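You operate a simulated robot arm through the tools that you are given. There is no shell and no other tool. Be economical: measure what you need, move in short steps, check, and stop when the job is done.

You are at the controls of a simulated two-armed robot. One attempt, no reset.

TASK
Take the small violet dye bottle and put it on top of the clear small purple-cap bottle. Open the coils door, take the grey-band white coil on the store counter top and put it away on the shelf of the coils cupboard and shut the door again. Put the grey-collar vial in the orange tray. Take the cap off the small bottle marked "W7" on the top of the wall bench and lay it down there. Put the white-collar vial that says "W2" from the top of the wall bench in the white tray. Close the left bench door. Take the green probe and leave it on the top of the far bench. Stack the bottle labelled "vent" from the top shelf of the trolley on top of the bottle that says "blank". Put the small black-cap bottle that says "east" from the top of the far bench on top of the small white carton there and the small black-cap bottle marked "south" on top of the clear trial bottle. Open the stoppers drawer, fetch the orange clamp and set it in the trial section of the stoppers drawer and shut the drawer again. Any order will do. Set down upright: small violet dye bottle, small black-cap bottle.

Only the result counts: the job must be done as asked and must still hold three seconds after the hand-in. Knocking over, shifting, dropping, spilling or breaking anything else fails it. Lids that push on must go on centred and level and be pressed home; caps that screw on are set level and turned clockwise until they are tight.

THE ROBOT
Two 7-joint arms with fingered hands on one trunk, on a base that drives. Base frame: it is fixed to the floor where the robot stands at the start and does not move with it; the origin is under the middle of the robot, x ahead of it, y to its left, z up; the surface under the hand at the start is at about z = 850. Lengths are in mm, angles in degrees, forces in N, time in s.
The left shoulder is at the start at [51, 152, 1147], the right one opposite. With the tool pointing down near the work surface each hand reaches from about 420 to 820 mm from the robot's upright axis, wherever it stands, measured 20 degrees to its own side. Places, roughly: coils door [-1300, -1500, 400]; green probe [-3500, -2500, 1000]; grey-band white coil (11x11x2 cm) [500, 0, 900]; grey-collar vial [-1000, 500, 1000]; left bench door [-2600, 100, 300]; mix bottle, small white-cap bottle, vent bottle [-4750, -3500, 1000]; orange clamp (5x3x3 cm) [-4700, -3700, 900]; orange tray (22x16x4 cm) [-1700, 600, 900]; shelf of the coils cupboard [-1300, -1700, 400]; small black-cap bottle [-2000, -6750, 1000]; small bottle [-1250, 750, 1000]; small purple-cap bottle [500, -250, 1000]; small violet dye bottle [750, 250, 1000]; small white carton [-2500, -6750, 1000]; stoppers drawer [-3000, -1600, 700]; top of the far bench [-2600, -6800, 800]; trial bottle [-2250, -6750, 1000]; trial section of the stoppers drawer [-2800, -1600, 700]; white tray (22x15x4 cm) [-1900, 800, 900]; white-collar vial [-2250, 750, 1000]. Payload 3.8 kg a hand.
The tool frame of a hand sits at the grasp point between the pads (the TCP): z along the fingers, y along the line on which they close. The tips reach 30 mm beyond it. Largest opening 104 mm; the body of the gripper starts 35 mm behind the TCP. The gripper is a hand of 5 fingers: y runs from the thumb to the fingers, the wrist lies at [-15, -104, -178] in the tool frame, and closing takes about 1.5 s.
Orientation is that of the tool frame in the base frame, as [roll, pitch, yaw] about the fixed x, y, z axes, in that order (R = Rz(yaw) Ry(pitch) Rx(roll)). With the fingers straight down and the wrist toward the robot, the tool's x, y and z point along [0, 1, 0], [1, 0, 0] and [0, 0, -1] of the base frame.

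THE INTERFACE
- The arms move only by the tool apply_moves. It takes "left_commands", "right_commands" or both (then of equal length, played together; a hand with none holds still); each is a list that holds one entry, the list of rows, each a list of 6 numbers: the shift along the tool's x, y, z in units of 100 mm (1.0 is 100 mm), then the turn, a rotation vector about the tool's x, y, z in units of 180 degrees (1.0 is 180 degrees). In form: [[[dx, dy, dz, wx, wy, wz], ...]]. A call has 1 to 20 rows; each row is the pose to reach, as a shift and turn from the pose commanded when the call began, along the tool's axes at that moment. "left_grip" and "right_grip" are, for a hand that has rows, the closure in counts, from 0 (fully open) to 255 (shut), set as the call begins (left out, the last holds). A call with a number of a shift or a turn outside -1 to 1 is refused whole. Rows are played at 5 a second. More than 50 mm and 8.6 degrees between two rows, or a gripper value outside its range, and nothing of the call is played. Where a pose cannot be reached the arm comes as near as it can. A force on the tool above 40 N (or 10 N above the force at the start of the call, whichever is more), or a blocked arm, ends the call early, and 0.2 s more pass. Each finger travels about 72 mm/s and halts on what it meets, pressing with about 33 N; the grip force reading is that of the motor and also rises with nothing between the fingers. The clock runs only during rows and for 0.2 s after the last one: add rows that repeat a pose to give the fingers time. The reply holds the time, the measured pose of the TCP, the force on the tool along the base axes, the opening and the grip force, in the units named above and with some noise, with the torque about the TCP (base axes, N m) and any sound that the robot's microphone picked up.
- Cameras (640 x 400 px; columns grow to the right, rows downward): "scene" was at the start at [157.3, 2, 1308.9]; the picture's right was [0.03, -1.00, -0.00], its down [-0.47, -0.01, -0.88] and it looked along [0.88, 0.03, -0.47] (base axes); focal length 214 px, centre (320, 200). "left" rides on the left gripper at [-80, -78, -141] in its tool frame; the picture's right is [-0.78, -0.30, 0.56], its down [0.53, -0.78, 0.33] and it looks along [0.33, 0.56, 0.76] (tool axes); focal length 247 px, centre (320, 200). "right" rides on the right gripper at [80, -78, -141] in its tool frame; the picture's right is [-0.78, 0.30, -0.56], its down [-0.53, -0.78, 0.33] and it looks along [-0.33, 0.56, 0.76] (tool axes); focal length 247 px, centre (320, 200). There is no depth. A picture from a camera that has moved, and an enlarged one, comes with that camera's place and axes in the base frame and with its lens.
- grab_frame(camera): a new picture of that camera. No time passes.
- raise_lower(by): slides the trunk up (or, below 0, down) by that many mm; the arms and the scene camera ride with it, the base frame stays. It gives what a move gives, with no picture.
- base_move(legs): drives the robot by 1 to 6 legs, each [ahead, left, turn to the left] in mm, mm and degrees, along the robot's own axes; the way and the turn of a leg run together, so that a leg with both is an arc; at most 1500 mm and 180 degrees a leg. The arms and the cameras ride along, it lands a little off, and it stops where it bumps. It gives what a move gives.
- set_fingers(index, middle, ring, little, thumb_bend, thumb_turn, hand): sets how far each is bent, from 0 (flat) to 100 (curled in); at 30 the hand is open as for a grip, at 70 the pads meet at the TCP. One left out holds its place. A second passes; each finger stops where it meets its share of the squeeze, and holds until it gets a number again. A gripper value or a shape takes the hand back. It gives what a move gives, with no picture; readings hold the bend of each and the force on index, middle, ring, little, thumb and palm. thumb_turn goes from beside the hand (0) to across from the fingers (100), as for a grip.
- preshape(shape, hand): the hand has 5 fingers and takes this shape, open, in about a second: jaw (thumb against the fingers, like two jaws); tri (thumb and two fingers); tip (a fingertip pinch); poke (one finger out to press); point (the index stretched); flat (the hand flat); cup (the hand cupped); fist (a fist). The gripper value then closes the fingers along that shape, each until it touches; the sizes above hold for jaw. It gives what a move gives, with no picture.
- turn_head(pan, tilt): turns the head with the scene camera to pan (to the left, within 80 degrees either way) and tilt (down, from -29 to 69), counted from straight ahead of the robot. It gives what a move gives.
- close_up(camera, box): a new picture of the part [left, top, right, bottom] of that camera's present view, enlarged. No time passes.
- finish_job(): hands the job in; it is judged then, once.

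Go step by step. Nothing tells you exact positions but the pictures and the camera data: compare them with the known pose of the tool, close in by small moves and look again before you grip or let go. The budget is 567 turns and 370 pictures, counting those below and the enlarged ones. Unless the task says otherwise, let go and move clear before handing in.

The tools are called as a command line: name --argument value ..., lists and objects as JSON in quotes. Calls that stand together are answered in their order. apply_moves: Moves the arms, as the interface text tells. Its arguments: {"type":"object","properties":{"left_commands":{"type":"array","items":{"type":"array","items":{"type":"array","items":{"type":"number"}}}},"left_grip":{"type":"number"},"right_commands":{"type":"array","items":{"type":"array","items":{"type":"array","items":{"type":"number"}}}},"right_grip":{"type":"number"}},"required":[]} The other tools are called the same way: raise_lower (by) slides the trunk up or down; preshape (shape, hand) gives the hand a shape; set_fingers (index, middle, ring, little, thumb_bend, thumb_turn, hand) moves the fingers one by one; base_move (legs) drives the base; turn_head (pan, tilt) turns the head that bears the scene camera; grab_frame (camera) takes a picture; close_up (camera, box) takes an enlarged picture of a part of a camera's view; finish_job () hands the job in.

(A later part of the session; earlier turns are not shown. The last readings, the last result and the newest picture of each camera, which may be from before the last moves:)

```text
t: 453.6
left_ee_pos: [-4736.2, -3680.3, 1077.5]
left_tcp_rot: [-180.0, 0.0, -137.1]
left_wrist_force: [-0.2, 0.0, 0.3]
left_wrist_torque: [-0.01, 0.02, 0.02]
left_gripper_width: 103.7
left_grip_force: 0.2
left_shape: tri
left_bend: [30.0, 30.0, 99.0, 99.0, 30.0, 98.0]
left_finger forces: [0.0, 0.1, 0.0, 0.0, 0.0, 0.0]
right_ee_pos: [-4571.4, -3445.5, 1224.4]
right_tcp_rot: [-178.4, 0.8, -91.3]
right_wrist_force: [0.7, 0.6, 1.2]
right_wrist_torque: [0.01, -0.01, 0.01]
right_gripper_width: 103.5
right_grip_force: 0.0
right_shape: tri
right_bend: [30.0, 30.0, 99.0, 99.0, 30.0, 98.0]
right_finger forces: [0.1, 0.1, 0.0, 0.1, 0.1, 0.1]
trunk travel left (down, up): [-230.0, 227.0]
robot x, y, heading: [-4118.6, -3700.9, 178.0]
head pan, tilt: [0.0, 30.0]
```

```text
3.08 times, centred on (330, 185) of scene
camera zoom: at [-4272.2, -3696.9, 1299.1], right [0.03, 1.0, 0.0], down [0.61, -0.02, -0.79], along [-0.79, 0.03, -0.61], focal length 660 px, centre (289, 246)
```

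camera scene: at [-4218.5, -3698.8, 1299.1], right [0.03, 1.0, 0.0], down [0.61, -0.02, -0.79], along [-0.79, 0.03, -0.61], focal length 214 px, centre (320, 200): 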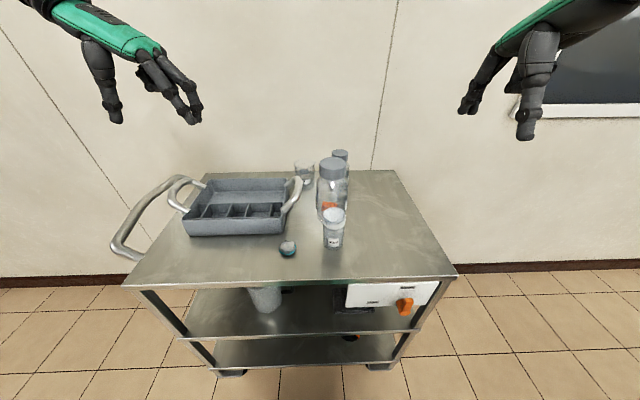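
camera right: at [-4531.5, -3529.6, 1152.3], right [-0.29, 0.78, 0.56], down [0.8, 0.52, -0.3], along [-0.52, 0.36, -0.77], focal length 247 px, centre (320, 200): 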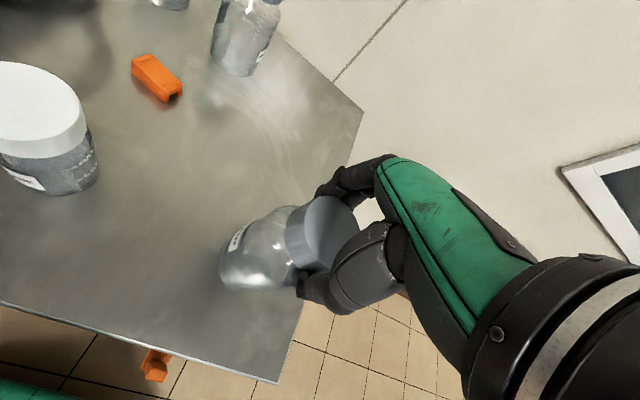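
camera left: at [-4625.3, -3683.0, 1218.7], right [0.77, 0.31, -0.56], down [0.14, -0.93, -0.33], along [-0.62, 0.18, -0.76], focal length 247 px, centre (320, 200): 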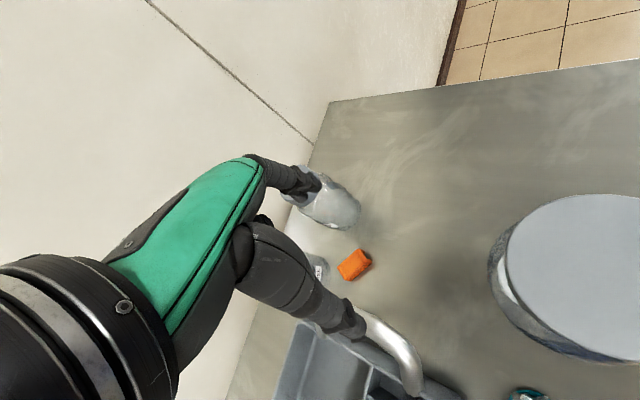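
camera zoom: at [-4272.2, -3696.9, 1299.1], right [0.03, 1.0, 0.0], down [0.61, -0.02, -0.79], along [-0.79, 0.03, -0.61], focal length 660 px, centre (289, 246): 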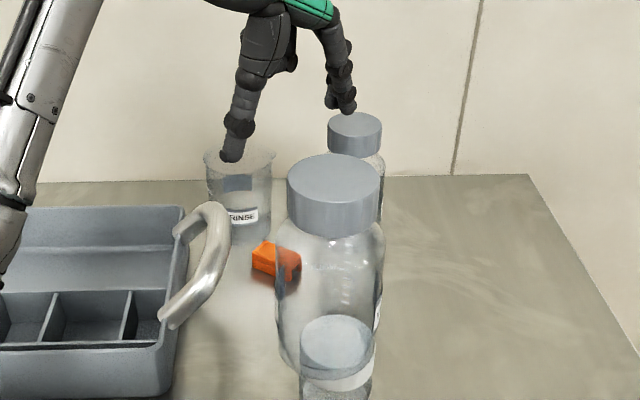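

Clamp is at [-4807,-3689], short axis along my current pinch direction. I'll tilt the hand 20° so the wrist stays above it, clear of the tray handle, and go in.

base_move --legs '[[62, 0, 0]]'

apply_moves --left_commands '[[[0.03, 0.01, 0, 0.037, 0, 0], [0.06, 0.02, 0, 0.074, 0, 0], [0.1, 0.02, 0.1, 0.111, 0, 0], [0.1, 0.02, 0.4, 0.111, 0, 0], [0.1, 0.02, 0.7, 0.111, 0, 0], [0.1, 0.02, 0.7, 0.111, 0, 0]]]' --left_grip 60

grab_frame --camera "left"

close_up --camera "scene" --box '[220, 60, 420, 250]'

```text
t: 454.6
left_ee_pos: [-4795.6, -3677.1, 1079.3]
left_tcp_rot: [179.9, -0.1, -137.3]
left_wrist_force: [0.5, -0.1, -0.8]
left_wrist_torque: [-0.01, -0.01, -0.02]
left_gripper_width: 103.7
left_grip_force: 0.0
left_shape: tri
left_bend: [30.0, 30.0, 99.0, 99.0, 30.0, 98.0]
left_finger forces: [0.0, 0.0, 0.1, 0.0, 0.1, 0.1]
right_ee_pos: [-4629.6, -3441.9, 1224.8]
right_tcp_rot: [-178.6, 0.7, -91.6]
right_wrist_force: [0.2, 0.5, -0.4]
right_wrist_torque: [-0.01, 0.02, -0.02]
right_gripper_width: 103.8
right_grip_force: 0.1
right_shape: tri
right_bend: [30.0, 30.0, 99.0, 99.0, 30.0, 98.0]
right_finger forces: [0.0, 0.0, 0.0, 0.0, 0.0, 0.1]
trunk travel left (down, up): [-230.0, 227.0]
robot x, y, heading: [-4183.0, -3697.5, 178.1]
head pan, tilt: [0.0, 30.0]
```

```text
t: 456.0
left_ee_pos: [-4806.4, -3682.5, 1006.6]
left_tcp_rot: [-160.0, -0.1, -137.3]
left_wrist_force: [0.1, -0.5, -0.6]
left_wrist_torque: [0.01, 0.01, 0.03]
left_gripper_width: 80.0
left_grip_force: 0.0
left_shape: tri
left_bend: [27.0, 35.0, 99.0, 99.0, 53.0, 99.0]
left_finger forces: [0.1, 0.1, 0.0, 0.0, 0.0, 0.1]
right_ee_pos: [-4631.8, -3441.8, 1224.4]
right_tcp_rot: [-178.5, 0.7, -91.6]
right_wrist_force: [0.4, 0.0, 0.7]
right_wrist_torque: [-0.02, 0.0, -0.01]
right_gripper_width: 103.6
right_grip_force: 0.0
right_shape: tri
right_bend: [30.0, 30.0, 99.0, 99.0, 30.0, 98.0]
right_finger forces: [0.0, 0.0, 0.0, 0.1, 0.0, 0.0]
trunk travel left (down, up): [-230.0, 227.0]
robot x, y, heading: [-4184.0, -3701.3, 178.1]
head pan, tilt: [0.0, 30.0]
```

```text
123 pictures are left
camera left: at [-4730.7, -3646.1, 1166.4], right [0.89, 0.18, -0.42], down [0.18, -0.98, -0.05], along [-0.42, -0.03, -0.9], focal length 247 px, centre (320, 200)
```

left: 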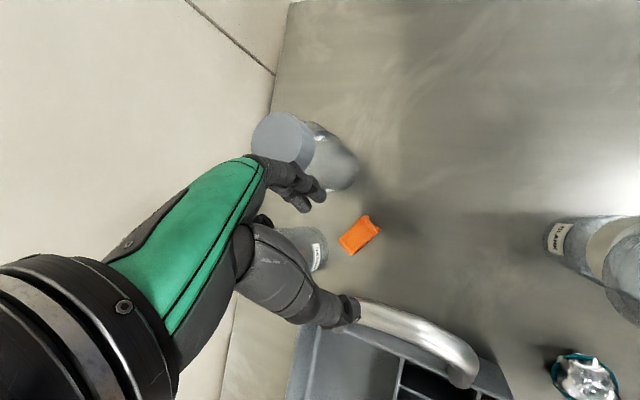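

```text
2.11 times, centred on (320, 155) of scene
camera zoom: at [-4333.4, -3694.5, 1299.1], right [0.03, 1.0, 0.0], down [0.61, -0.02, -0.79], along [-0.79, 0.03, -0.61], focal length 452 px, centre (320, 295)
```

zoom: 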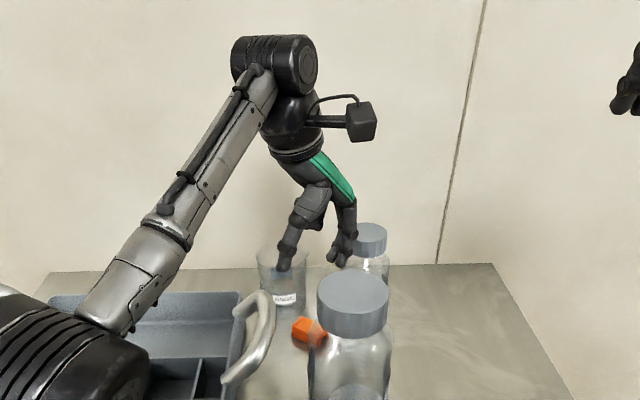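

apply_moves --left_commands '[[[0.03, 0.06, 0.2, 0, 0, 0], [0.06, 0.13, 0.42, 0, 0, 0], [0.06, 0.19, 0.62, 0, 0, 0]]]'

apply_moves --left_commands '[[[0, 0.07, 0.19, 0, 0, 0], [0, 0.13, 0.36, 0, 0, 0], [0, 0.19, 0.52, 0, 0, 0], [0, 0.19, 0.52, 0, 0, 0]]]'

close_up --camera "left" --box '[220, 100, 460, 340]'

```text
t: 456.8
left_ee_pos: [-4807.5, -3688.6, 942.6]
left_tcp_rot: [-160.0, 0.0, -137.3]
left_wrist_force: [0.0, 0.2, -0.1]
left_wrist_torque: [0.01, 0.04, 0.01]
left_gripper_width: 79.2
left_grip_force: 0.2
left_shape: tri
left_bend: [27.0, 35.0, 99.0, 99.0, 54.0, 99.0]
left_finger forces: [0.1, 0.3, 0.0, 0.0, 0.5, 0.0]
right_ee_pos: [-4632.7, -3442.3, 1223.9]
right_tcp_rot: [-178.3, 0.8, -91.6]
right_wrist_force: [-0.1, -0.5, -0.1]
right_wrist_torque: [-0.03, 0.04, 0.0]
right_gripper_width: 103.5
right_grip_force: 0.1
right_shape: tri
right_bend: [30.0, 30.0, 99.0, 99.0, 30.0, 98.0]
right_finger forces: [0.0, 0.0, 0.1, 0.0, 0.0, 0.0]
trunk travel left (down, up): [-230.0, 227.0]
robot x, y, heading: [-4182.0, -3702.3, 177.8]
head pan, tilt: [0.0, 30.0]
```

```text
t: 457.8
left_ee_pos: [-4807.7, -3686.8, 894.3]
left_tcp_rot: [-160.7, -0.4, -137.3]
left_wrist_force: [-4.1, -0.2, 27.1]
left_wrist_torque: [0.92, 0.65, 0.15]
left_gripper_width: 77.6
left_grip_force: 0.0
left_shape: tri
left_bend: [26.0, 35.0, 99.0, 99.0, 53.0, 99.0]
left_finger forces: [24.2, 3.8, 0.0, 0.0, 0.0, 0.0]
right_ee_pos: [-4629.0, -3442.2, 1225.2]
right_tcp_rot: [-178.6, 0.7, -91.6]
right_wrist_force: [-0.2, -0.1, 0.9]
right_wrist_torque: [0.02, 0.05, 0.0]
right_gripper_width: 103.7
right_grip_force: 0.1
right_shape: tri
right_bend: [30.0, 30.0, 99.0, 99.0, 30.0, 98.0]
right_finger forces: [0.0, 0.1, 0.1, 0.1, 0.0, 0.0]
trunk travel left (down, up): [-230.0, 227.0]
robot x, y, heading: [-4176.5, -3697.5, 178.1]
head pan, tilt: [0.0, 30.0]
```

```text
1.67 times, centred on (340, 220) of left
camera zoom: at [-4729.6, -3651.5, 1052.3], right [0.88, 0.18, -0.43], down [0.18, -0.98, -0.05], along [-0.43, -0.03, -0.9], focal length 412 px, centre (287, 167)
```

zoom: 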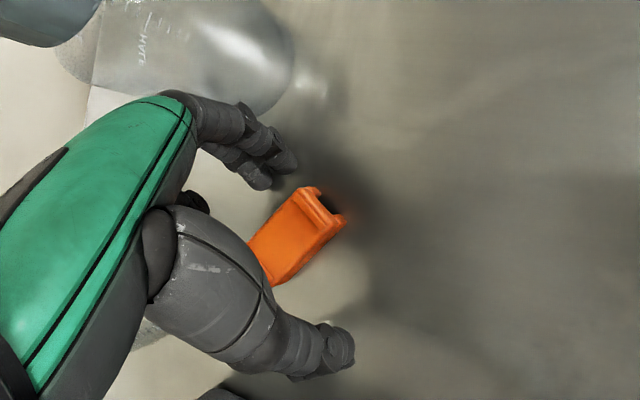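

apply_moves --left_commands '[[[0, -0.015, -0.04, 0, 0, 0], [0, -0.015, -0.04, 0, 0, 0], [0, -0.015, -0.04, 0, 0, 0], [0, -0.015, -0.04, 0, 0, 0], [0, -0.015, -0.04, 0, 0, 0], [0, -0.015, -0.04, 0, 0, 0], [0, -0.015, -0.04, 0, 0, 0]]]' --left_grip 255

close_up --camera "left" --box '[220, 100, 460, 340]'

```text
t: 459.4
left_ee_pos: [-4806.4, -3688.9, 893.3]
left_tcp_rot: [-160.0, -0.1, -137.3]
left_wrist_force: [2.3, 1.9, 12.2]
left_wrist_torque: [0.19, 0.12, 0.01]
left_gripper_width: 25.9
left_grip_force: 33.2
left_shape: tri
left_bend: [73.0, 41.0, 100.0, 100.0, 60.0, 100.0]
left_finger forces: [16.0, 12.8, 0.1, 0.1, 32.6, 0.1]
right_ee_pos: [-4630.8, -3442.0, 1223.7]
right_tcp_rot: [-178.5, 0.7, -91.6]
right_wrist_force: [0.1, 0.4, -0.7]
right_wrist_torque: [-0.02, 0.01, -0.02]
right_gripper_width: 103.7
right_grip_force: 0.1
right_shape: tri
right_bend: [30.0, 30.0, 99.0, 99.0, 30.0, 98.0]
right_finger forces: [0.0, 0.0, 0.0, 0.0, 0.1, 0.0]
trunk travel left (down, up): [-230.0, 227.0]
robot x, y, heading: [-4183.2, -3700.5, 178.0]
head pan, tilt: [0.0, 30.0]
```

```text
1.67 times, centred on (340, 220) of left
camera zoom: at [-4730.4, -3652.6, 1052.3], right [0.89, 0.18, -0.42], down [0.18, -0.98, -0.05], along [-0.42, -0.03, -0.9], focal length 412 px, centre (287, 167)
```

zoom: 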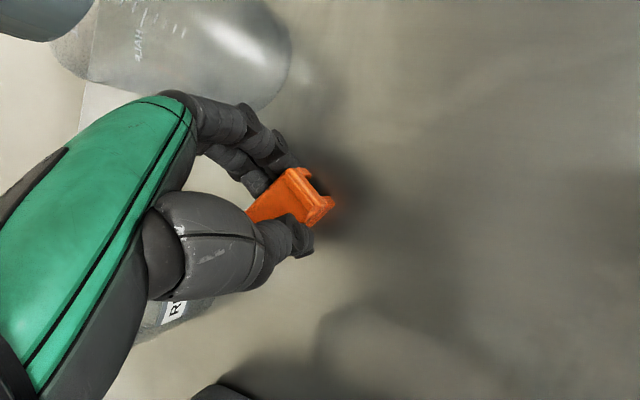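

Gripped now (26 mm, forces on all). Lifting straight up.

apply_moves --left_commands '[[[0, -0.09, -0.24, 0, 0, 0], [0, -0.17, -0.47, 0, 0, 0], [0, -0.26, -0.7, 0, 0, 0], [0, -0.34, -0.94, 0, 0, 0]]]'

apply_moves --left_commands '[[[0, -0.09, -0.24, 0, 0, 0], [0, -0.17, -0.47, 0, 0, 0], [0, -0.26, -0.7, 0, 0, 0], [0, -0.34, -0.94, 0, 0, 0]]]'

grab_frame --camera "left"

```text
t: 460.4
left_ee_pos: [-4806.2, -3686.9, 992.8]
left_tcp_rot: [-160.0, 0.0, -137.3]
left_wrist_force: [0.1, -0.2, 0.1]
left_wrist_torque: [0.01, 0.0, 0.01]
left_gripper_width: 14.5
left_grip_force: 32.7
left_shape: tri
left_bend: [75.0, 51.0, 100.0, 100.0, 70.0, 100.0]
left_finger forces: [0.1, 0.0, 0.1, 0.0, 0.0, 0.1]
right_ee_pos: [-4631.7, -3440.9, 1224.0]
right_tcp_rot: [-178.5, 0.7, -91.5]
right_wrist_force: [-0.2, 0.0, -0.1]
right_wrist_torque: [-0.01, 0.03, 0.0]
right_gripper_width: 103.7
right_grip_force: 0.1
right_shape: tri
right_bend: [30.0, 30.0, 99.0, 99.0, 30.0, 98.0]
right_finger forces: [0.0, 0.1, 0.0, 0.0, 0.0, 0.1]
trunk travel left (down, up): [-230.0, 227.0]
robot x, y, heading: [-4180.1, -3692.9, 177.7]
head pan, tilt: [0.0, 30.0]
```

```text
t: 461.4
left_ee_pos: [-4807.3, -3689.8, 1092.2]
left_tcp_rot: [-160.0, 0.0, -137.5]
left_wrist_force: [-0.4, 0.8, -0.5]
left_wrist_torque: [0.02, -0.01, 0.02]
left_gripper_width: 14.5
left_grip_force: 33.1
left_shape: tri
left_bend: [75.0, 52.0, 100.0, 100.0, 70.0, 100.0]
left_finger forces: [0.0, 0.1, 0.1, 0.0, 0.0, 0.0]
right_ee_pos: [-4631.5, -3442.0, 1223.5]
right_tcp_rot: [-178.5, 0.8, -91.6]
right_wrist_force: [0.6, 0.0, 0.6]
right_wrist_torque: [0.01, 0.02, 0.0]
right_gripper_width: 103.7
right_grip_force: 0.1
right_shape: tri
right_bend: [30.0, 30.0, 99.0, 99.0, 30.0, 98.0]
right_finger forces: [0.0, 0.1, 0.0, 0.1, 0.0, 0.1]
trunk travel left (down, up): [-230.0, 227.0]
robot x, y, heading: [-4185.0, -3697.8, 178.1]
head pan, tilt: [0.0, 30.0]
```

```text
119 pictures are left
camera left: at [-4731.6, -3654.0, 1250.1], right [0.89, 0.18, -0.42], down [0.18, -0.98, -0.05], along [-0.42, -0.03, -0.91], focal length 247 px, centre (320, 200)
```

left: 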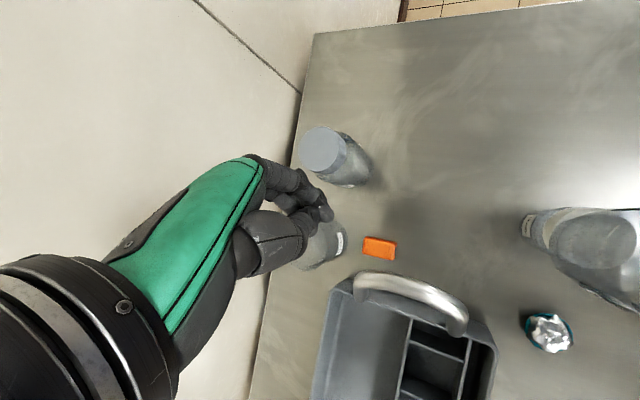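

It slipped again and rotated (long axis now along x) at about [-4796,-3717]. I'll switch to the right hand, pinching across the short axis, approaching from the trolley's front corner. First raise the left hand clear and reposition the base.

apply_moves --left_commands '[[[0, -0.1, -0.3, 0, 0, 0], [0, -0.2, -0.6, 0, 0, 0], [0, -0.34, -0.94, 0, 0, 0]]]' --left_grip 0

base_move --legs '[[-60, 0, 0], [0, -375, 0], [60, 0, 35]]'

apply_moves --right_commands '[[[0, 0, 0, 0, 0, -0.045], [0, 0, 0, 0, 0, -0.09], [0, 0, 0, 0, 0, -0.135], [0, 0, 0, 0, 0, -0.18], [0, 0, 0, 0, 0, -0.225], [0, 0, 0, 0, 0, -0.27], [0, 0, 0, 0, 0, -0.3], [0, 0, 0, 0, 0, -0.3]]]'

grab_frame --camera "right"

grab_frame --camera "scene"

```text
t: 462.2
left_ee_pos: [-4797.9, -3695.9, 1186.6]
left_tcp_rot: [-160.1, -0.1, -137.3]
left_wrist_force: [-0.4, 0.6, -0.3]
left_wrist_torque: [0.01, 0.01, 0.01]
left_gripper_width: 103.9
left_grip_force: 0.0
left_shape: tri
left_bend: [30.0, 30.0, 99.0, 99.0, 30.0, 98.0]
left_finger forces: [0.1, 0.1, 0.0, 0.0, 0.0, 0.0]
left hand out of reach, approached as far as the arm can: row 3
right_ee_pos: [-4632.0, -3442.4, 1223.9]
right_tcp_rot: [-178.5, 0.7, -91.6]
right_wrist_force: [-0.1, -0.5, -0.4]
right_wrist_torque: [0.04, 0.04, 0.0]
right_gripper_width: 103.8
right_grip_force: 0.2
right_shape: tri
right_bend: [30.0, 30.0, 99.0, 99.0, 30.0, 98.0]
right_finger forces: [0.0, 0.0, 0.0, 0.0, 0.0, 0.1]
trunk travel left (down, up): [-230.0, 227.0]
robot x, y, heading: [-4183.3, -3701.0, 178.3]
head pan, tilt: [0.0, 30.0]
```

```text
t: 466.8
left_ee_pos: [-4671.9, -3695.7, 1186.2]
left_tcp_rot: [-160.1, -0.1, -102.4]
left_wrist_force: [-0.1, 0.0, 0.1]
left_wrist_torque: [0.0, 0.01, 0.02]
left_gripper_width: 104.0
left_grip_force: 0.1
left_shape: tri
left_bend: [30.0, 30.0, 99.0, 99.0, 30.0, 98.0]
left_finger forces: [0.0, 0.0, 0.1, 0.1, 0.0, 0.0]
right_ee_pos: [-4677.8, -3391.5, 1223.9]
right_tcp_rot: [-178.5, 0.7, -56.6]
right_wrist_force: [-1.1, -0.6, -0.5]
right_wrist_torque: [0.01, 0.0, 0.0]
right_gripper_width: 103.7
right_grip_force: 0.1
right_shape: tri
right_bend: [30.0, 30.0, 99.0, 99.0, 30.0, 98.0]
right_finger forces: [0.0, 0.0, 0.0, 0.0, 0.0, 0.0]
trunk travel left (down, up): [-230.0, 227.0]
robot x, y, heading: [-4164.2, -3348.4, -147.1]
head pan, tilt: [0.0, 30.0]
```

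```text
t: 468.6
left_ee_pos: [-4672.8, -3696.3, 1185.0]
left_tcp_rot: [-160.2, 0.0, -102.5]
left_wrist_force: [-0.4, -0.2, -0.7]
left_wrist_torque: [0.02, 0.01, 0.01]
left_gripper_width: 103.5
left_grip_force: 0.1
left_shape: tri
left_bend: [30.0, 30.0, 99.0, 99.0, 30.0, 98.0]
left_finger forces: [0.0, 0.1, 0.0, 0.1, 0.0, 0.1]
right_ee_pos: [-4602.9, -3395.4, 1238.2]
right_tcp_rot: [-178.5, -0.9, -2.7]
right_wrist_force: [0.1, -0.3, 0.1]
right_wrist_torque: [0.0, 0.05, -0.01]
right_gripper_width: 104.0
right_grip_force: 0.0
right_shape: tri
right_bend: [30.0, 30.0, 99.0, 99.0, 30.0, 97.0]
right_finger forces: [0.0, 0.0, 0.0, 0.0, 0.0, 0.1]
right hand out of reach, approached as far as the arm can: row 5, 6, 7, 8
trunk travel left (down, up): [-230.0, 227.0]
robot x, y, heading: [-4164.8, -3351.1, -147.3]
head pan, tilt: [0.0, 30.0]
```

```text
118 pictures are left
camera right: at [-4521.2, -3324.5, 1384.0], right [-0.8, -0.27, 0.54], down [-0.49, 0.81, -0.32], along [-0.35, -0.52, -0.78], focal length 247 px, centre (320, 200)
```

right: 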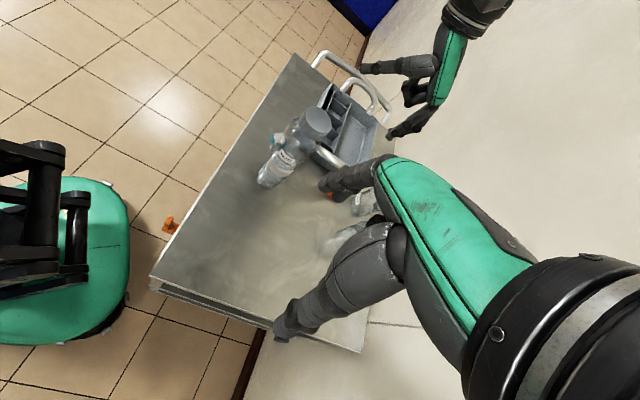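

```text
117 pictures are left
camera scene: at [-4290.4, -3429.9, 1299.1], right [-0.54, 0.84, 0.0], down [0.52, 0.33, -0.79], along [-0.66, -0.43, -0.61], focal length 214 px, centre (320, 200)
```

scene: 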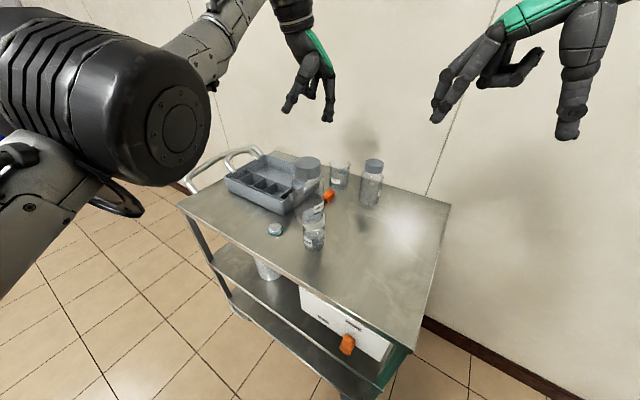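

Good view and hand orientation. Moving the left hand back, and zooming on the clamp.

apply_moves --left_commands '[[[0.2, -0.3, 0, 0, 0, 0], [0.4, -0.6, 0, 0, 0, 0], [0.5, -0.95, 0, 0, 0, 0]]]'

apply_moves --left_commands '[[[0.2, -0.3, 0, 0, 0, 0], [0.4, -0.6, 0, 0, 0, 0], [0.5, -0.95, 0, 0, 0, 0]]]'

close_up --camera "scene" --box '[270, 140, 400, 260]'

close_up --camera "right" --box '[240, 80, 400, 240]'

```text
t: 469.4
left_ee_pos: [-4594.3, -3765.2, 1215.3]
left_tcp_rot: [-159.9, 0.0, -102.5]
left_wrist_force: [-0.2, 1.0, -0.1]
left_wrist_torque: [0.02, 0.0, -0.01]
left_gripper_width: 103.5
left_grip_force: 0.1
left_shape: tri
left_bend: [30.0, 30.0, 99.0, 99.0, 30.0, 98.0]
left_finger forces: [0.0, 0.1, 0.1, 0.1, 0.1, 0.0]
right_ee_pos: [-4600.7, -3397.0, 1240.1]
right_tcp_rot: [-178.6, -0.9, -3.0]
right_wrist_force: [0.1, -0.1, 0.1]
right_wrist_torque: [0.01, 0.04, -0.01]
right_gripper_width: 104.0
right_grip_force: 0.1
right_shape: tri
right_bend: [30.0, 30.0, 99.0, 99.0, 30.0, 97.0]
right_finger forces: [0.1, 0.0, 0.0, 0.0, 0.1, 0.0]
trunk travel left (down, up): [-230.0, 227.0]
robot x, y, heading: [-4161.6, -3346.2, -147.3]
head pan, tilt: [0.0, 30.0]
```

```text
t: 470.2
left_ee_pos: [-4521.0, -3832.1, 1250.9]
left_tcp_rot: [-160.2, 0.0, -102.6]
left_wrist_force: [0.5, 0.7, 0.0]
left_wrist_torque: [0.01, -0.01, 0.01]
left_gripper_width: 103.9
left_grip_force: 0.1
left_shape: tri
left_bend: [30.0, 30.0, 99.0, 99.0, 30.0, 98.0]
left_finger forces: [0.1, 0.0, 0.1, 0.1, 0.1, 0.0]
right_ee_pos: [-4600.8, -3396.0, 1240.3]
right_tcp_rot: [-178.6, -0.8, -2.9]
right_wrist_force: [-0.8, -0.4, 0.4]
right_wrist_torque: [0.01, 0.01, 0.01]
right_gripper_width: 103.8
right_grip_force: 0.2
right_shape: tri
right_bend: [30.0, 30.0, 99.0, 99.0, 30.0, 97.0]
right_finger forces: [0.0, 0.0, 0.0, 0.0, 0.0, 0.0]
trunk travel left (down, up): [-230.0, 227.0]
robot x, y, heading: [-4162.6, -3347.0, -147.3]
head pan, tilt: [0.0, 30.0]
```

```text
3.33 times, centred on (335, 200) of scene
camera zoom: at [-4289.3, -3429.5, 1299.3], right [-0.54, 0.84, 0.0], down [0.51, 0.33, -0.79], along [-0.66, -0.43, -0.61], focal length 715 px, centre (270, 200)
```

zoom: 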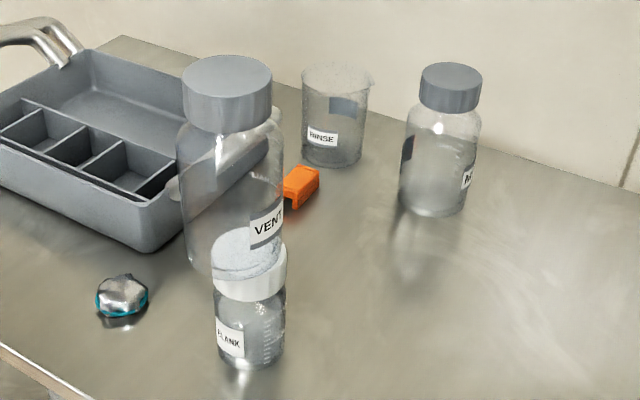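

```text
2.50 times, centred on (320, 160) of right
camera zoom: at [-4520.2, -3324.3, 1384.3], right [-0.8, -0.27, 0.54], down [-0.49, 0.81, -0.32], along [-0.35, -0.52, -0.78], focal length 617 px, centre (320, 300)
```

zoom: 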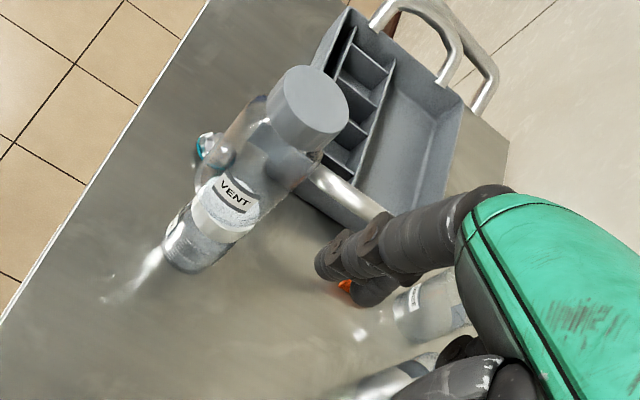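

apply_moves --right_commands '[[[-0.15, 0.27, 0.05, 0, 0, 0], [-0.3, 0.54, 0.1, 0, 0, 0], [-0.44, 0.8, 0.2, 0, 0, 0]]]' --right_grip 40

apply_moves --right_commands '[[[-0.15, 0.27, 0.05, 0, 0, 0], [-0.3, 0.54, 0.1, 0, 0, 0], [-0.44, 0.8, 0.2, 0, 0, 0]]]'

apply_moves --right_commands '[[[-0.15, 0.27, 0.1, 0, 0, 0], [-0.3, 0.54, 0.3, 0, 0, 0], [-0.44, 0.8, 0.5, 0, 0, 0]]]'

apply_moves --right_commands '[[[-0.15, 0.27, 0.1, 0, 0, 0], [-0.3, 0.54, 0.3, 0, 0, 0], [-0.4, 0.77, 0.5, 0, 0, 0], [-0.4, 0.77, 0.5, 0, 0, 0]]]'

grab_frame --camera "right"

close_up --camera "scene" --box '[240, 60, 420, 230]'

```text
t: 471.0
left_ee_pos: [-4523.5, -3832.1, 1250.4]
left_tcp_rot: [-160.1, -0.1, -102.4]
left_wrist_force: [-0.5, -0.1, -0.5]
left_wrist_torque: [-0.05, -0.01, 0.03]
left_gripper_width: 103.6
left_grip_force: 0.1
left_shape: tri
left_bend: [30.0, 30.0, 99.0, 99.0, 30.0, 98.0]
left_finger forces: [0.0, 0.0, 0.0, 0.1, 0.0, 0.1]
right_ee_pos: [-4606.2, -3420.9, 1240.2]
right_tcp_rot: [-178.6, -0.9, -2.8]
right_wrist_force: [-0.1, 0.2, 0.4]
right_wrist_torque: [-0.05, -0.01, -0.02]
right_gripper_width: 87.7
right_grip_force: 0.1
right_shape: tri
right_bend: [27.0, 33.0, 99.0, 99.0, 45.0, 98.0]
right_finger forces: [0.0, 0.1, 0.0, 0.1, 0.1, 0.1]
right hand out of reach, approached as far as the arm can: row 1, 2, 3
trunk travel left (down, up): [-230.0, 227.0]
robot x, y, heading: [-4162.8, -3343.8, -147.0]
head pan, tilt: [0.0, 30.0]
```

```text
t: 471.8
left_ee_pos: [-4523.1, -3834.6, 1247.5]
left_tcp_rot: [-159.9, 0.1, -102.5]
left_wrist_force: [0.2, 0.0, 0.7]
left_wrist_torque: [0.01, -0.02, 0.02]
left_gripper_width: 103.9
left_grip_force: 0.1
left_shape: tri
left_bend: [30.0, 30.0, 99.0, 99.0, 30.0, 98.0]
left_finger forces: [0.0, 0.1, 0.0, 0.0, 0.1, 0.1]
right_ee_pos: [-4614.5, -3450.5, 1222.3]
right_tcp_rot: [-178.3, -1.8, -3.7]
right_wrist_force: [-0.2, -0.7, 0.4]
right_wrist_torque: [0.0, -0.01, -0.03]
right_gripper_width: 87.9
right_grip_force: 0.0
right_shape: tri
right_bend: [27.0, 33.0, 99.0, 99.0, 45.0, 98.0]
right_finger forces: [0.1, 0.1, 0.0, 0.0, 0.0, 0.0]
right hand out of reach, approached as far as the arm can: row 1, 2, 3
trunk travel left (down, up): [-230.0, 227.0]
robot x, y, heading: [-4161.8, -3346.7, -147.1]
head pan, tilt: [0.0, 30.0]
```

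```text
t: 472.6
left_ee_pos: [-4524.0, -3832.3, 1248.9]
left_tcp_rot: [-160.0, -0.1, -102.5]
left_wrist_force: [-0.3, -0.4, -0.4]
left_wrist_torque: [0.02, -0.01, 0.01]
left_gripper_width: 103.8
left_grip_force: 0.0
left_shape: tri
left_bend: [30.0, 30.0, 99.0, 99.0, 30.0, 98.0]
left_finger forces: [0.1, 0.1, 0.0, 0.0, 0.0, 0.0]
right_ee_pos: [-4608.2, -3470.6, 1180.1]
right_tcp_rot: [-177.8, -1.6, -4.6]
right_wrist_force: [-0.5, -0.7, 0.0]
right_wrist_torque: [0.0, -0.02, 0.0]
right_gripper_width: 87.5
right_grip_force: 0.1
right_shape: tri
right_bend: [27.0, 33.0, 99.0, 99.0, 45.0, 99.0]
right_finger forces: [0.0, 0.0, 0.0, 0.0, 0.1, 0.0]
right hand out of reach, approached as far as the arm can: row 1, 2, 3
trunk travel left (down, up): [-230.0, 227.0]
robot x, y, heading: [-4164.6, -3347.5, -147.2]
head pan, tilt: [0.0, 30.0]
```

```text
t: 473.6
left_ee_pos: [-4522.2, -3829.1, 1250.2]
left_tcp_rot: [-160.1, -0.1, -102.5]
left_wrist_force: [-1.6, -0.2, -0.2]
left_wrist_torque: [0.04, -0.01, 0.0]
left_gripper_width: 103.9
left_grip_force: 0.1
left_shape: tri
left_bend: [30.0, 30.0, 99.0, 99.0, 30.0, 98.0]
left_finger forces: [0.0, 0.0, 0.0, 0.1, 0.1, 0.0]
right_ee_pos: [-4605.4, -3463.7, 1174.6]
right_tcp_rot: [-178.5, -1.2, -3.6]
right_wrist_force: [-0.3, 0.9, -0.6]
right_wrist_torque: [-0.01, 0.03, 0.03]
right_gripper_width: 87.8
right_grip_force: 0.1
right_shape: tri
right_bend: [27.0, 33.0, 99.0, 99.0, 45.0, 99.0]
right_finger forces: [0.0, 0.0, 0.0, 0.0, 0.1, 0.0]
right hand out of reach, approached as far as the arm can: row 1, 2, 3, 4
trunk travel left (down, up): [-230.0, 227.0]
robot x, y, heading: [-4162.7, -3348.5, -146.9]
head pan, tilt: [0.0, 30.0]
```

```text
114 pictures are left
camera right: at [-4523.3, -3393.8, 1318.5], right [-0.81, -0.26, 0.53], down [-0.48, 0.82, -0.32], along [-0.35, -0.51, -0.78], focal length 247 px, centre (320, 200)
```

right: 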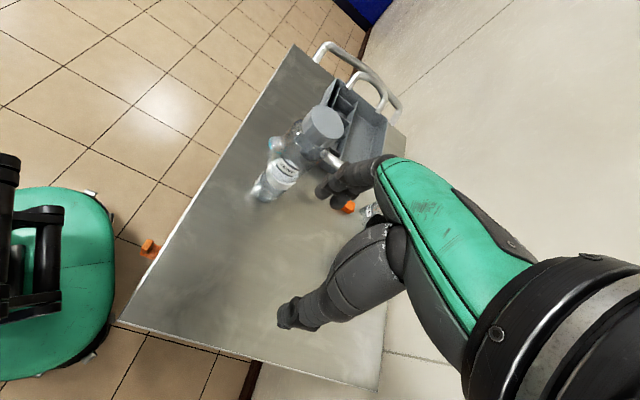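

```text
2.35 times, centred on (330, 145) of scene
camera zoom: at [-4290.3, -3428.9, 1299.2], right [-0.54, 0.84, 0.0], down [0.51, 0.33, -0.79], along [-0.66, -0.43, -0.61], focal length 505 px, centre (296, 329)
```

zoom: 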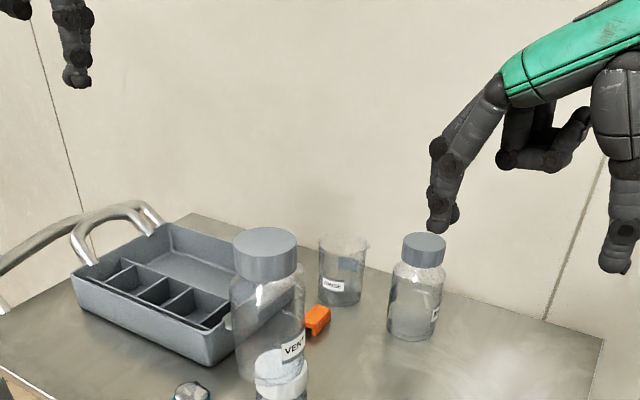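

That yaw is at the wrist limit from here. Re-positioning the base to heading -125° nearer the trolley's front corner so the wrist can relax.

base_move --legs '[[20, -265, 22]]'

apply_moves --right_commands '[[[0, 0, 0, 0, 0, 0.04], [0, 0, 0, 0, 0, 0.08], [0, 0, 0, 0, 0, 0.12], [0, 0.3, 0, 0, 0, 0.12], [0, 0.6, 0, 0, 0, 0.12]]]'

grab_frame --camera "right"

grab_frame --camera "scene"

```text
t: 474.7
left_ee_pos: [-4511.2, -3814.9, 1248.8]
left_tcp_rot: [-160.2, 0.2, -95.9]
left_wrist_force: [0.0, 0.3, 0.2]
left_wrist_torque: [0.02, 0.01, -0.01]
left_gripper_width: 103.8
left_grip_force: 0.1
left_shape: tri
left_bend: [30.0, 30.0, 99.0, 99.0, 30.0, 98.0]
left_finger forces: [0.0, 0.0, 0.0, 0.0, 0.0, 0.1]
right_ee_pos: [-4637.9, -3459.3, 1174.1]
right_tcp_rot: [-178.4, -1.1, 3.0]
right_wrist_force: [0.0, 0.2, -0.7]
right_wrist_torque: [0.02, 0.02, 0.02]
right_gripper_width: 87.8
right_grip_force: 0.0
right_shape: tri
right_bend: [27.0, 33.0, 99.0, 99.0, 45.0, 99.0]
right_finger forces: [0.0, 0.1, 0.1, 0.1, 0.0, 0.1]
trunk travel left (down, up): [-230.0, 227.0]
robot x, y, heading: [-4213.4, -3286.2, -140.5]
head pan, tilt: [0.0, 30.0]
stopped in leg 1: the robot was blocked; the commanded pose is now the measured one
```

```text
t: 475.9
left_ee_pos: [-4515.2, -3811.9, 1249.1]
left_tcp_rot: [-160.1, 0.2, -95.9]
left_wrist_force: [-1.2, -0.3, -0.3]
left_wrist_torque: [0.02, 0.03, -0.01]
left_gripper_width: 103.8
left_grip_force: 0.1
left_shape: tri
left_bend: [30.0, 30.0, 99.0, 99.0, 30.0, 98.0]
left_finger forces: [0.1, 0.0, 0.0, 0.1, 0.0, 0.1]
right_ee_pos: [-4635.8, -3517.3, 1174.0]
right_tcp_rot: [-178.2, -0.4, -18.6]
right_wrist_force: [-0.4, 0.6, 0.2]
right_wrist_torque: [0.03, -0.02, 0.03]
right_gripper_width: 88.0
right_grip_force: 0.1
right_shape: tri
right_bend: [27.0, 33.0, 99.0, 99.0, 45.0, 99.0]
right_finger forces: [0.0, 0.1, 0.0, 0.0, 0.0, 0.0]
trunk travel left (down, up): [-230.0, 227.0]
robot x, y, heading: [-4213.3, -3289.2, -140.5]
head pan, tilt: [0.0, 30.0]
```

```text
112 pictures are left
camera right: at [-4537.7, -3472.0, 1318.4], right [-0.84, -0.05, 0.54], down [-0.25, 0.92, -0.31], along [-0.48, -0.4, -0.78], focal length 247 px, centre (320, 200)
```

right: 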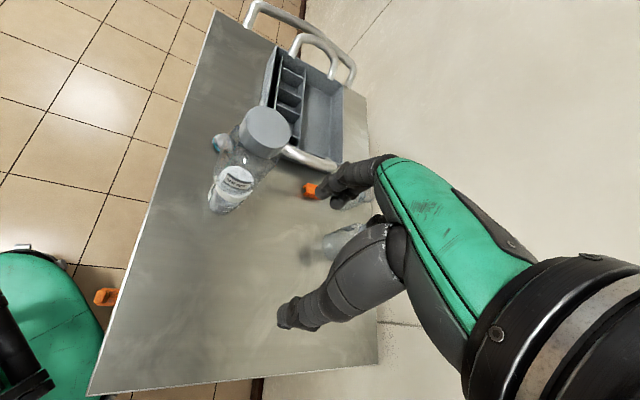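

```text
111 pictures are left
camera scene: at [-4330.5, -3385.7, 1299.0], right [-0.63, 0.77, 0.0], down [0.47, 0.39, -0.79], along [-0.61, -0.5, -0.61], focal length 214 px, centre (320, 200)
```

scene: 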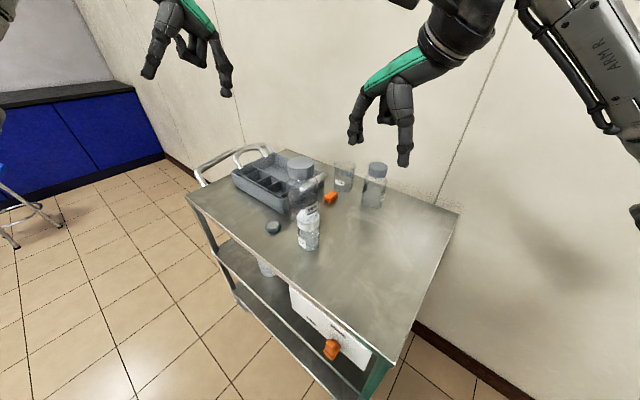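

Blocked near the trolley corner, but from here a yaw of about -19° is fine; I'll use the trunk lean (-100 mm) for reach.

raise_lower --by -100

apply_moves --right_commands '[[[-0.3, 0.25, -0.1, 0, 0, 0], [-0.6, 0.5, -0.1, 0, 0, 0], [-0.9, 0.75, -0.1, 0, 0, 0]]]'

apply_moves --right_commands '[[[0.1, 0.4, 0, 0, 0, 0], [0.1, 0.8, 0, 0, 0, 0], [0.1, 1.0, 0.1, 0, 0, 0]]]'

grab_frame --camera "right"

grab_frame --camera "scene"

```text
t: 477.3
left_ee_pos: [-4514.4, -3809.7, 1150.8]
left_tcp_rot: [-160.1, -0.1, -95.9]
left_wrist_force: [-0.6, -0.1, 0.0]
left_wrist_torque: [0.0, -0.02, -0.01]
left_gripper_width: 103.5
left_grip_force: 0.1
left_shape: tri
left_bend: [30.0, 30.0, 99.0, 99.0, 30.0, 98.0]
left_finger forces: [0.1, 0.1, 0.0, 0.0, 0.1, 0.1]
right_ee_pos: [-4635.6, -3514.0, 1073.1]
right_tcp_rot: [-178.4, -0.5, -18.7]
right_wrist_force: [0.4, 0.4, -0.5]
right_wrist_torque: [0.04, -0.01, 0.0]
right_gripper_width: 87.8
right_grip_force: 0.2
right_shape: tri
right_bend: [27.0, 33.0, 99.0, 99.0, 45.0, 99.0]
right_finger forces: [0.0, 0.0, 0.0, 0.0, 0.0, 0.1]
trunk travel left (down, up): [-130.0, 327.0]
robot x, y, heading: [-4212.8, -3284.1, -140.6]
head pan, tilt: [0.0, 30.0]
```

```text
t: 478.1
left_ee_pos: [-4515.3, -3811.0, 1149.1]
left_tcp_rot: [-160.1, 0.1, -95.8]
left_wrist_force: [0.8, -0.1, -0.3]
left_wrist_torque: [0.0, 0.01, 0.02]
left_gripper_width: 104.0
left_grip_force: 0.0
left_shape: tri
left_bend: [30.0, 30.0, 99.0, 99.0, 30.0, 98.0]
left_finger forces: [0.0, 0.0, 0.0, 0.0, 0.1, 0.0]
right_ee_pos: [-4745.4, -3561.3, 1079.7]
right_tcp_rot: [-178.1, -0.5, -18.7]
right_wrist_force: [-0.2, -0.6, -0.3]
right_wrist_torque: [0.02, -0.04, 0.01]
right_gripper_width: 87.8
right_grip_force: 0.0
right_shape: tri
right_bend: [27.0, 33.0, 99.0, 99.0, 45.0, 99.0]
right_finger forces: [0.0, 0.1, 0.1, 0.1, 0.0, 0.1]
trunk travel left (down, up): [-130.0, 327.0]
robot x, y, heading: [-4213.4, -3285.8, -140.4]
head pan, tilt: [0.0, 30.0]
```

```text
t: 478.9
left_ee_pos: [-4515.1, -3809.6, 1149.8]
left_tcp_rot: [-160.0, 0.0, -95.9]
left_wrist_force: [0.4, 0.0, -0.7]
left_wrist_torque: [-0.03, 0.01, 0.0]
left_gripper_width: 104.0
left_grip_force: 0.1
left_shape: tri
left_bend: [30.0, 30.0, 99.0, 99.0, 30.0, 98.0]
left_finger forces: [0.0, 0.0, 0.0, 0.0, 0.1, 0.0]
right_ee_pos: [-4767.6, -3658.2, 1063.9]
right_tcp_rot: [-178.1, -0.5, -18.6]
right_wrist_force: [-0.1, 0.7, 0.3]
right_wrist_torque: [0.0, 0.0, -0.02]
right_gripper_width: 87.8
right_grip_force: 0.1
right_shape: tri
right_bend: [27.0, 33.0, 99.0, 99.0, 45.0, 99.0]
right_finger forces: [0.1, 0.1, 0.1, 0.0, 0.0, 0.0]
trunk travel left (down, up): [-130.0, 327.0]
robot x, y, heading: [-4211.0, -3289.6, -140.7]
head pan, tilt: [0.0, 30.0]
```

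```text
110 pictures are left
camera right: at [-4668.8, -3612.6, 1209.0], right [-0.84, -0.05, 0.54], down [-0.25, 0.92, -0.31], along [-0.48, -0.4, -0.78], focal length 247 px, centre (320, 200)
```

right: 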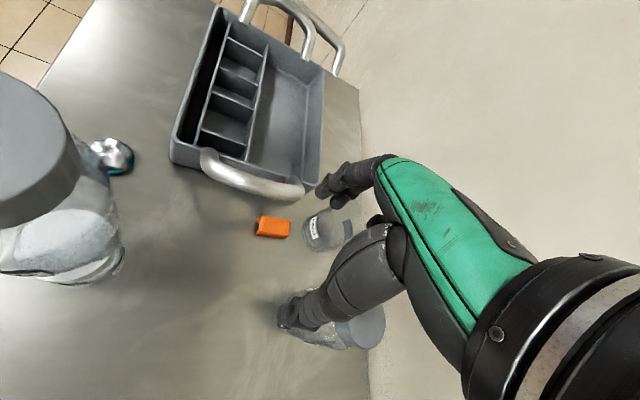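

```text
109 pictures are left
camera scene: at [-4376.6, -3421.8, 1169.0], right [-0.63, 0.77, 0.0], down [0.56, 0.46, -0.69], along [-0.54, -0.44, -0.72], focal length 214 px, centre (320, 200)
```

scene: 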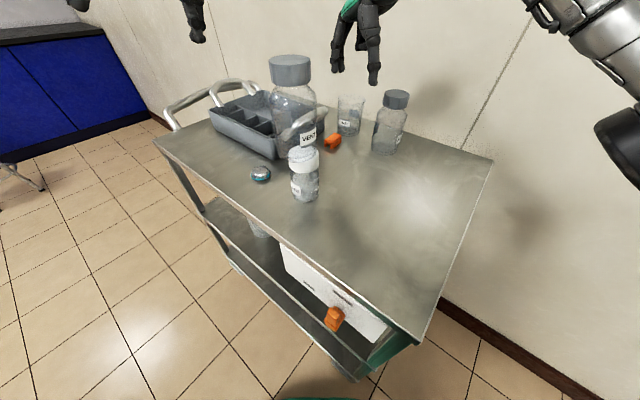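

Clamp at [-4797,-3721]; coming down over it with fingers narrowed so they fit between clamp and tray handle.

apply_moves --right_commands '[[[-0.04, 0.25, 0, 0, 0, 0], [-0.084, 0.52, 0, 0, 0, 0], [-0.084, 0.52, 0.3, 0, 0, 0], [-0.084, 0.52, 0.6, 0, 0, 0], [-0.084, 0.52, 0.9, 0, 0, 0]]]' --right_grip 100

close_up --camera "right" --box '[180, 100, 420, 320]'

```text
t: 480.1
left_ee_pos: [-4515.8, -3809.7, 1149.8]
left_tcp_rot: [-160.0, 0.0, -96.0]
left_wrist_force: [0.0, 0.2, -0.3]
left_wrist_torque: [-0.01, 0.0, 0.04]
left_gripper_width: 103.9
left_grip_force: 0.0
left_shape: tri
left_bend: [30.0, 30.0, 99.0, 99.0, 30.0, 98.0]
left_finger forces: [0.1, 0.0, 0.0, 0.0, 0.1, 0.0]
right_ee_pos: [-4791.0, -3703.3, 972.0]
right_tcp_rot: [-178.2, -0.6, -18.6]
right_wrist_force: [-1.4, 0.4, 0.1]
right_wrist_torque: [0.02, -0.02, -0.02]
right_gripper_width: 63.1
right_grip_force: 0.0
right_shape: tri
right_bend: [74.0, 40.0, 99.0, 99.0, 64.0, 100.0]
right_finger forces: [0.8, 0.1, 0.1, 0.0, 0.0, 0.0]
right hand out of reach, approached as far as the arm can: row 2, 3, 4
trunk travel left (down, up): [-130.0, 327.0]
robot x, y, heading: [-4215.4, -3284.7, -141.0]
head pan, tilt: [0.0, 30.0]
```

```text
1.82 times, centred on (300, 210) of right
camera zoom: at [-4692.1, -3656.5, 1116.6], right [-0.84, -0.05, 0.54], down [-0.25, 0.92, -0.31], along [-0.48, -0.4, -0.78], focal length 449 px, centre (356, 182)
```

zoom: 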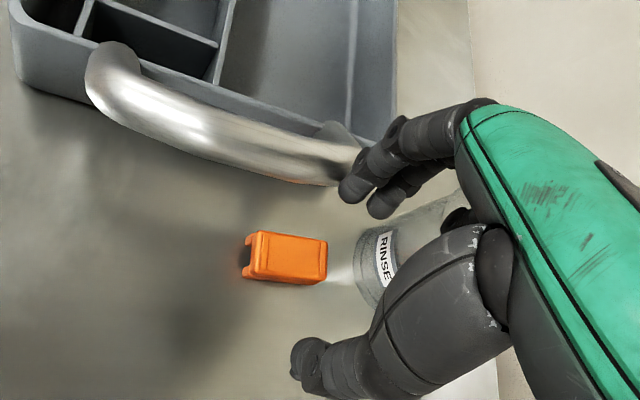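

The space is too tight next to the handle. I'll close the fingertips, press lightly on the clamp's top and drag it out toward +y.

apply_moves --right_commands '[[[0, 0, 0, 0, 0, 0], [0, 0, 0, 0, 0, 0], [0, 0, 0, 0, 0, 0], [0, 0, 0, 0, 0, 0], [-0.015, 0.15, 0, 0, 0, 0], [-0.015, 0.17, 0.2, 0, 0, 0], [-0.015, 0.17, 0.4, 0, 0, 0], [-0.015, 0.17, 0.5, 0, 0, 0], [-0.015, 0.17, 0.53, 0, 0, 0], [-0.015, 0.17, 0.56, 0, 0, 0], [-0.015, 0.17, 0.59, 0, 0, 0], [-0.015, 0.17, 0.62, 0, 0, 0], [-0.015, 0.17, 0.65, 0, 0, 0], [-0.015, 0.17, 0.68, 0, 0, 0], [-0.015, 0.17, 0.71, 0, 0, 0]]]' --right_grip 255

close_up --camera "right" --box '[180, 100, 420, 320]'

```text
t: 483.3
left_ee_pos: [-4515.6, -3810.7, 1149.2]
left_tcp_rot: [-160.1, 0.0, -95.9]
left_wrist_force: [-0.2, 0.4, -0.2]
left_wrist_torque: [0.03, 0.0, 0.01]
left_gripper_width: 103.7
left_grip_force: 0.2
left_shape: tri
left_bend: [30.0, 30.0, 99.0, 99.0, 30.0, 98.0]
left_finger forces: [0.0, 0.0, 0.0, 0.0, 0.0, 0.1]
right_ee_pos: [-4796.3, -3714.2, 903.1]
right_tcp_rot: [-178.2, -0.5, -18.5]
right_wrist_force: [0.4, 0.1, -0.9]
right_wrist_torque: [-0.01, 0.03, -0.01]
right_gripper_width: 0.0
right_grip_force: 33.0
right_shape: tri
right_bend: [75.0, 70.0, 100.0, 100.0, 56.0, 100.0]
right_finger forces: [0.1, 0.1, 0.0, 0.1, 0.1, 0.0]
right hand out of reach, approached as far as the arm can: row 5, 6
trunk travel left (down, up): [-130.0, 327.0]
robot x, y, heading: [-4212.6, -3287.0, -140.5]
head pan, tilt: [0.0, 30.0]
```

```text
1.82 times, centred on (300, 210) of right
camera zoom: at [-4697.9, -3667.5, 1047.7], right [-0.84, -0.05, 0.54], down [-0.25, 0.92, -0.31], along [-0.48, -0.4, -0.78], focal length 449 px, centre (356, 182)
```

zoom: 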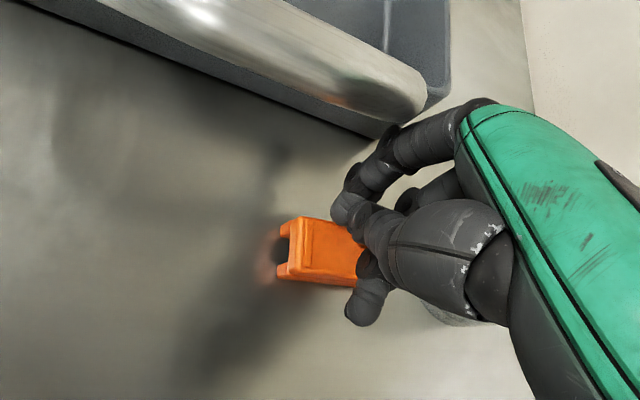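

apply_moves --right_commands '[[[0, 0, 0.03, 0, 0, 0], [0, 0, 0.06, 0, 0, 0], [0, 0, 0.08, 0, 0, 0], [0, 0, 0.1, 0, 0, 0], [0, 0, 0.12, 0, 0, 0], [0, 0, 0.14, 0, 0, 0], [0, 0, 0.16, 0, 0, 0], [0, 0, 0.18, 0, 0, 0], [0, 0, 0.2, 0, 0, 0]]]'

close_up --camera "right" --box '[180, 100, 420, 320]'

```text
t: 485.3
left_ee_pos: [-4513.6, -3810.0, 1150.7]
left_tcp_rot: [-160.0, 0.0, -95.8]
left_wrist_force: [0.1, 0.1, 0.3]
left_wrist_torque: [-0.01, -0.01, 0.0]
left_gripper_width: 104.3
left_grip_force: 0.0
left_shape: tri
left_bend: [30.0, 30.0, 99.0, 99.0, 30.0, 98.0]
left_finger forces: [0.0, 0.0, 0.0, 0.1, 0.1, 0.0]
right_ee_pos: [-4794.2, -3713.6, 884.5]
right_tcp_rot: [-178.5, -0.5, -18.7]
right_wrist_force: [-1.0, -2.5, 13.4]
right_wrist_torque: [0.1, 0.08, 0.01]
right_gripper_width: 0.1
right_grip_force: 32.7
right_shape: tri
right_bend: [75.0, 70.0, 100.0, 100.0, 56.0, 100.0]
right_finger forces: [0.0, 18.5, 0.0, 0.0, 0.0, 0.1]
trunk travel left (down, up): [-130.0, 327.0]
robot x, y, heading: [-4211.1, -3285.8, -140.3]
head pan, tilt: [0.0, 30.0]
```

```text
1.82 times, centred on (300, 210) of right
camera zoom: at [-4695.7, -3666.8, 1029.2], right [-0.84, -0.05, 0.54], down [-0.25, 0.91, -0.32], along [-0.48, -0.4, -0.78], focal length 449 px, centre (356, 182)
```

zoom: 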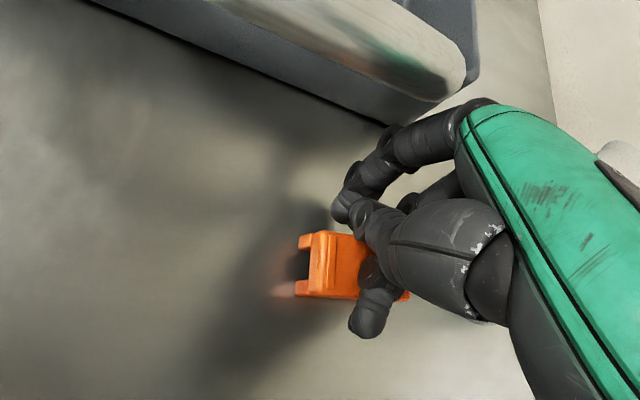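

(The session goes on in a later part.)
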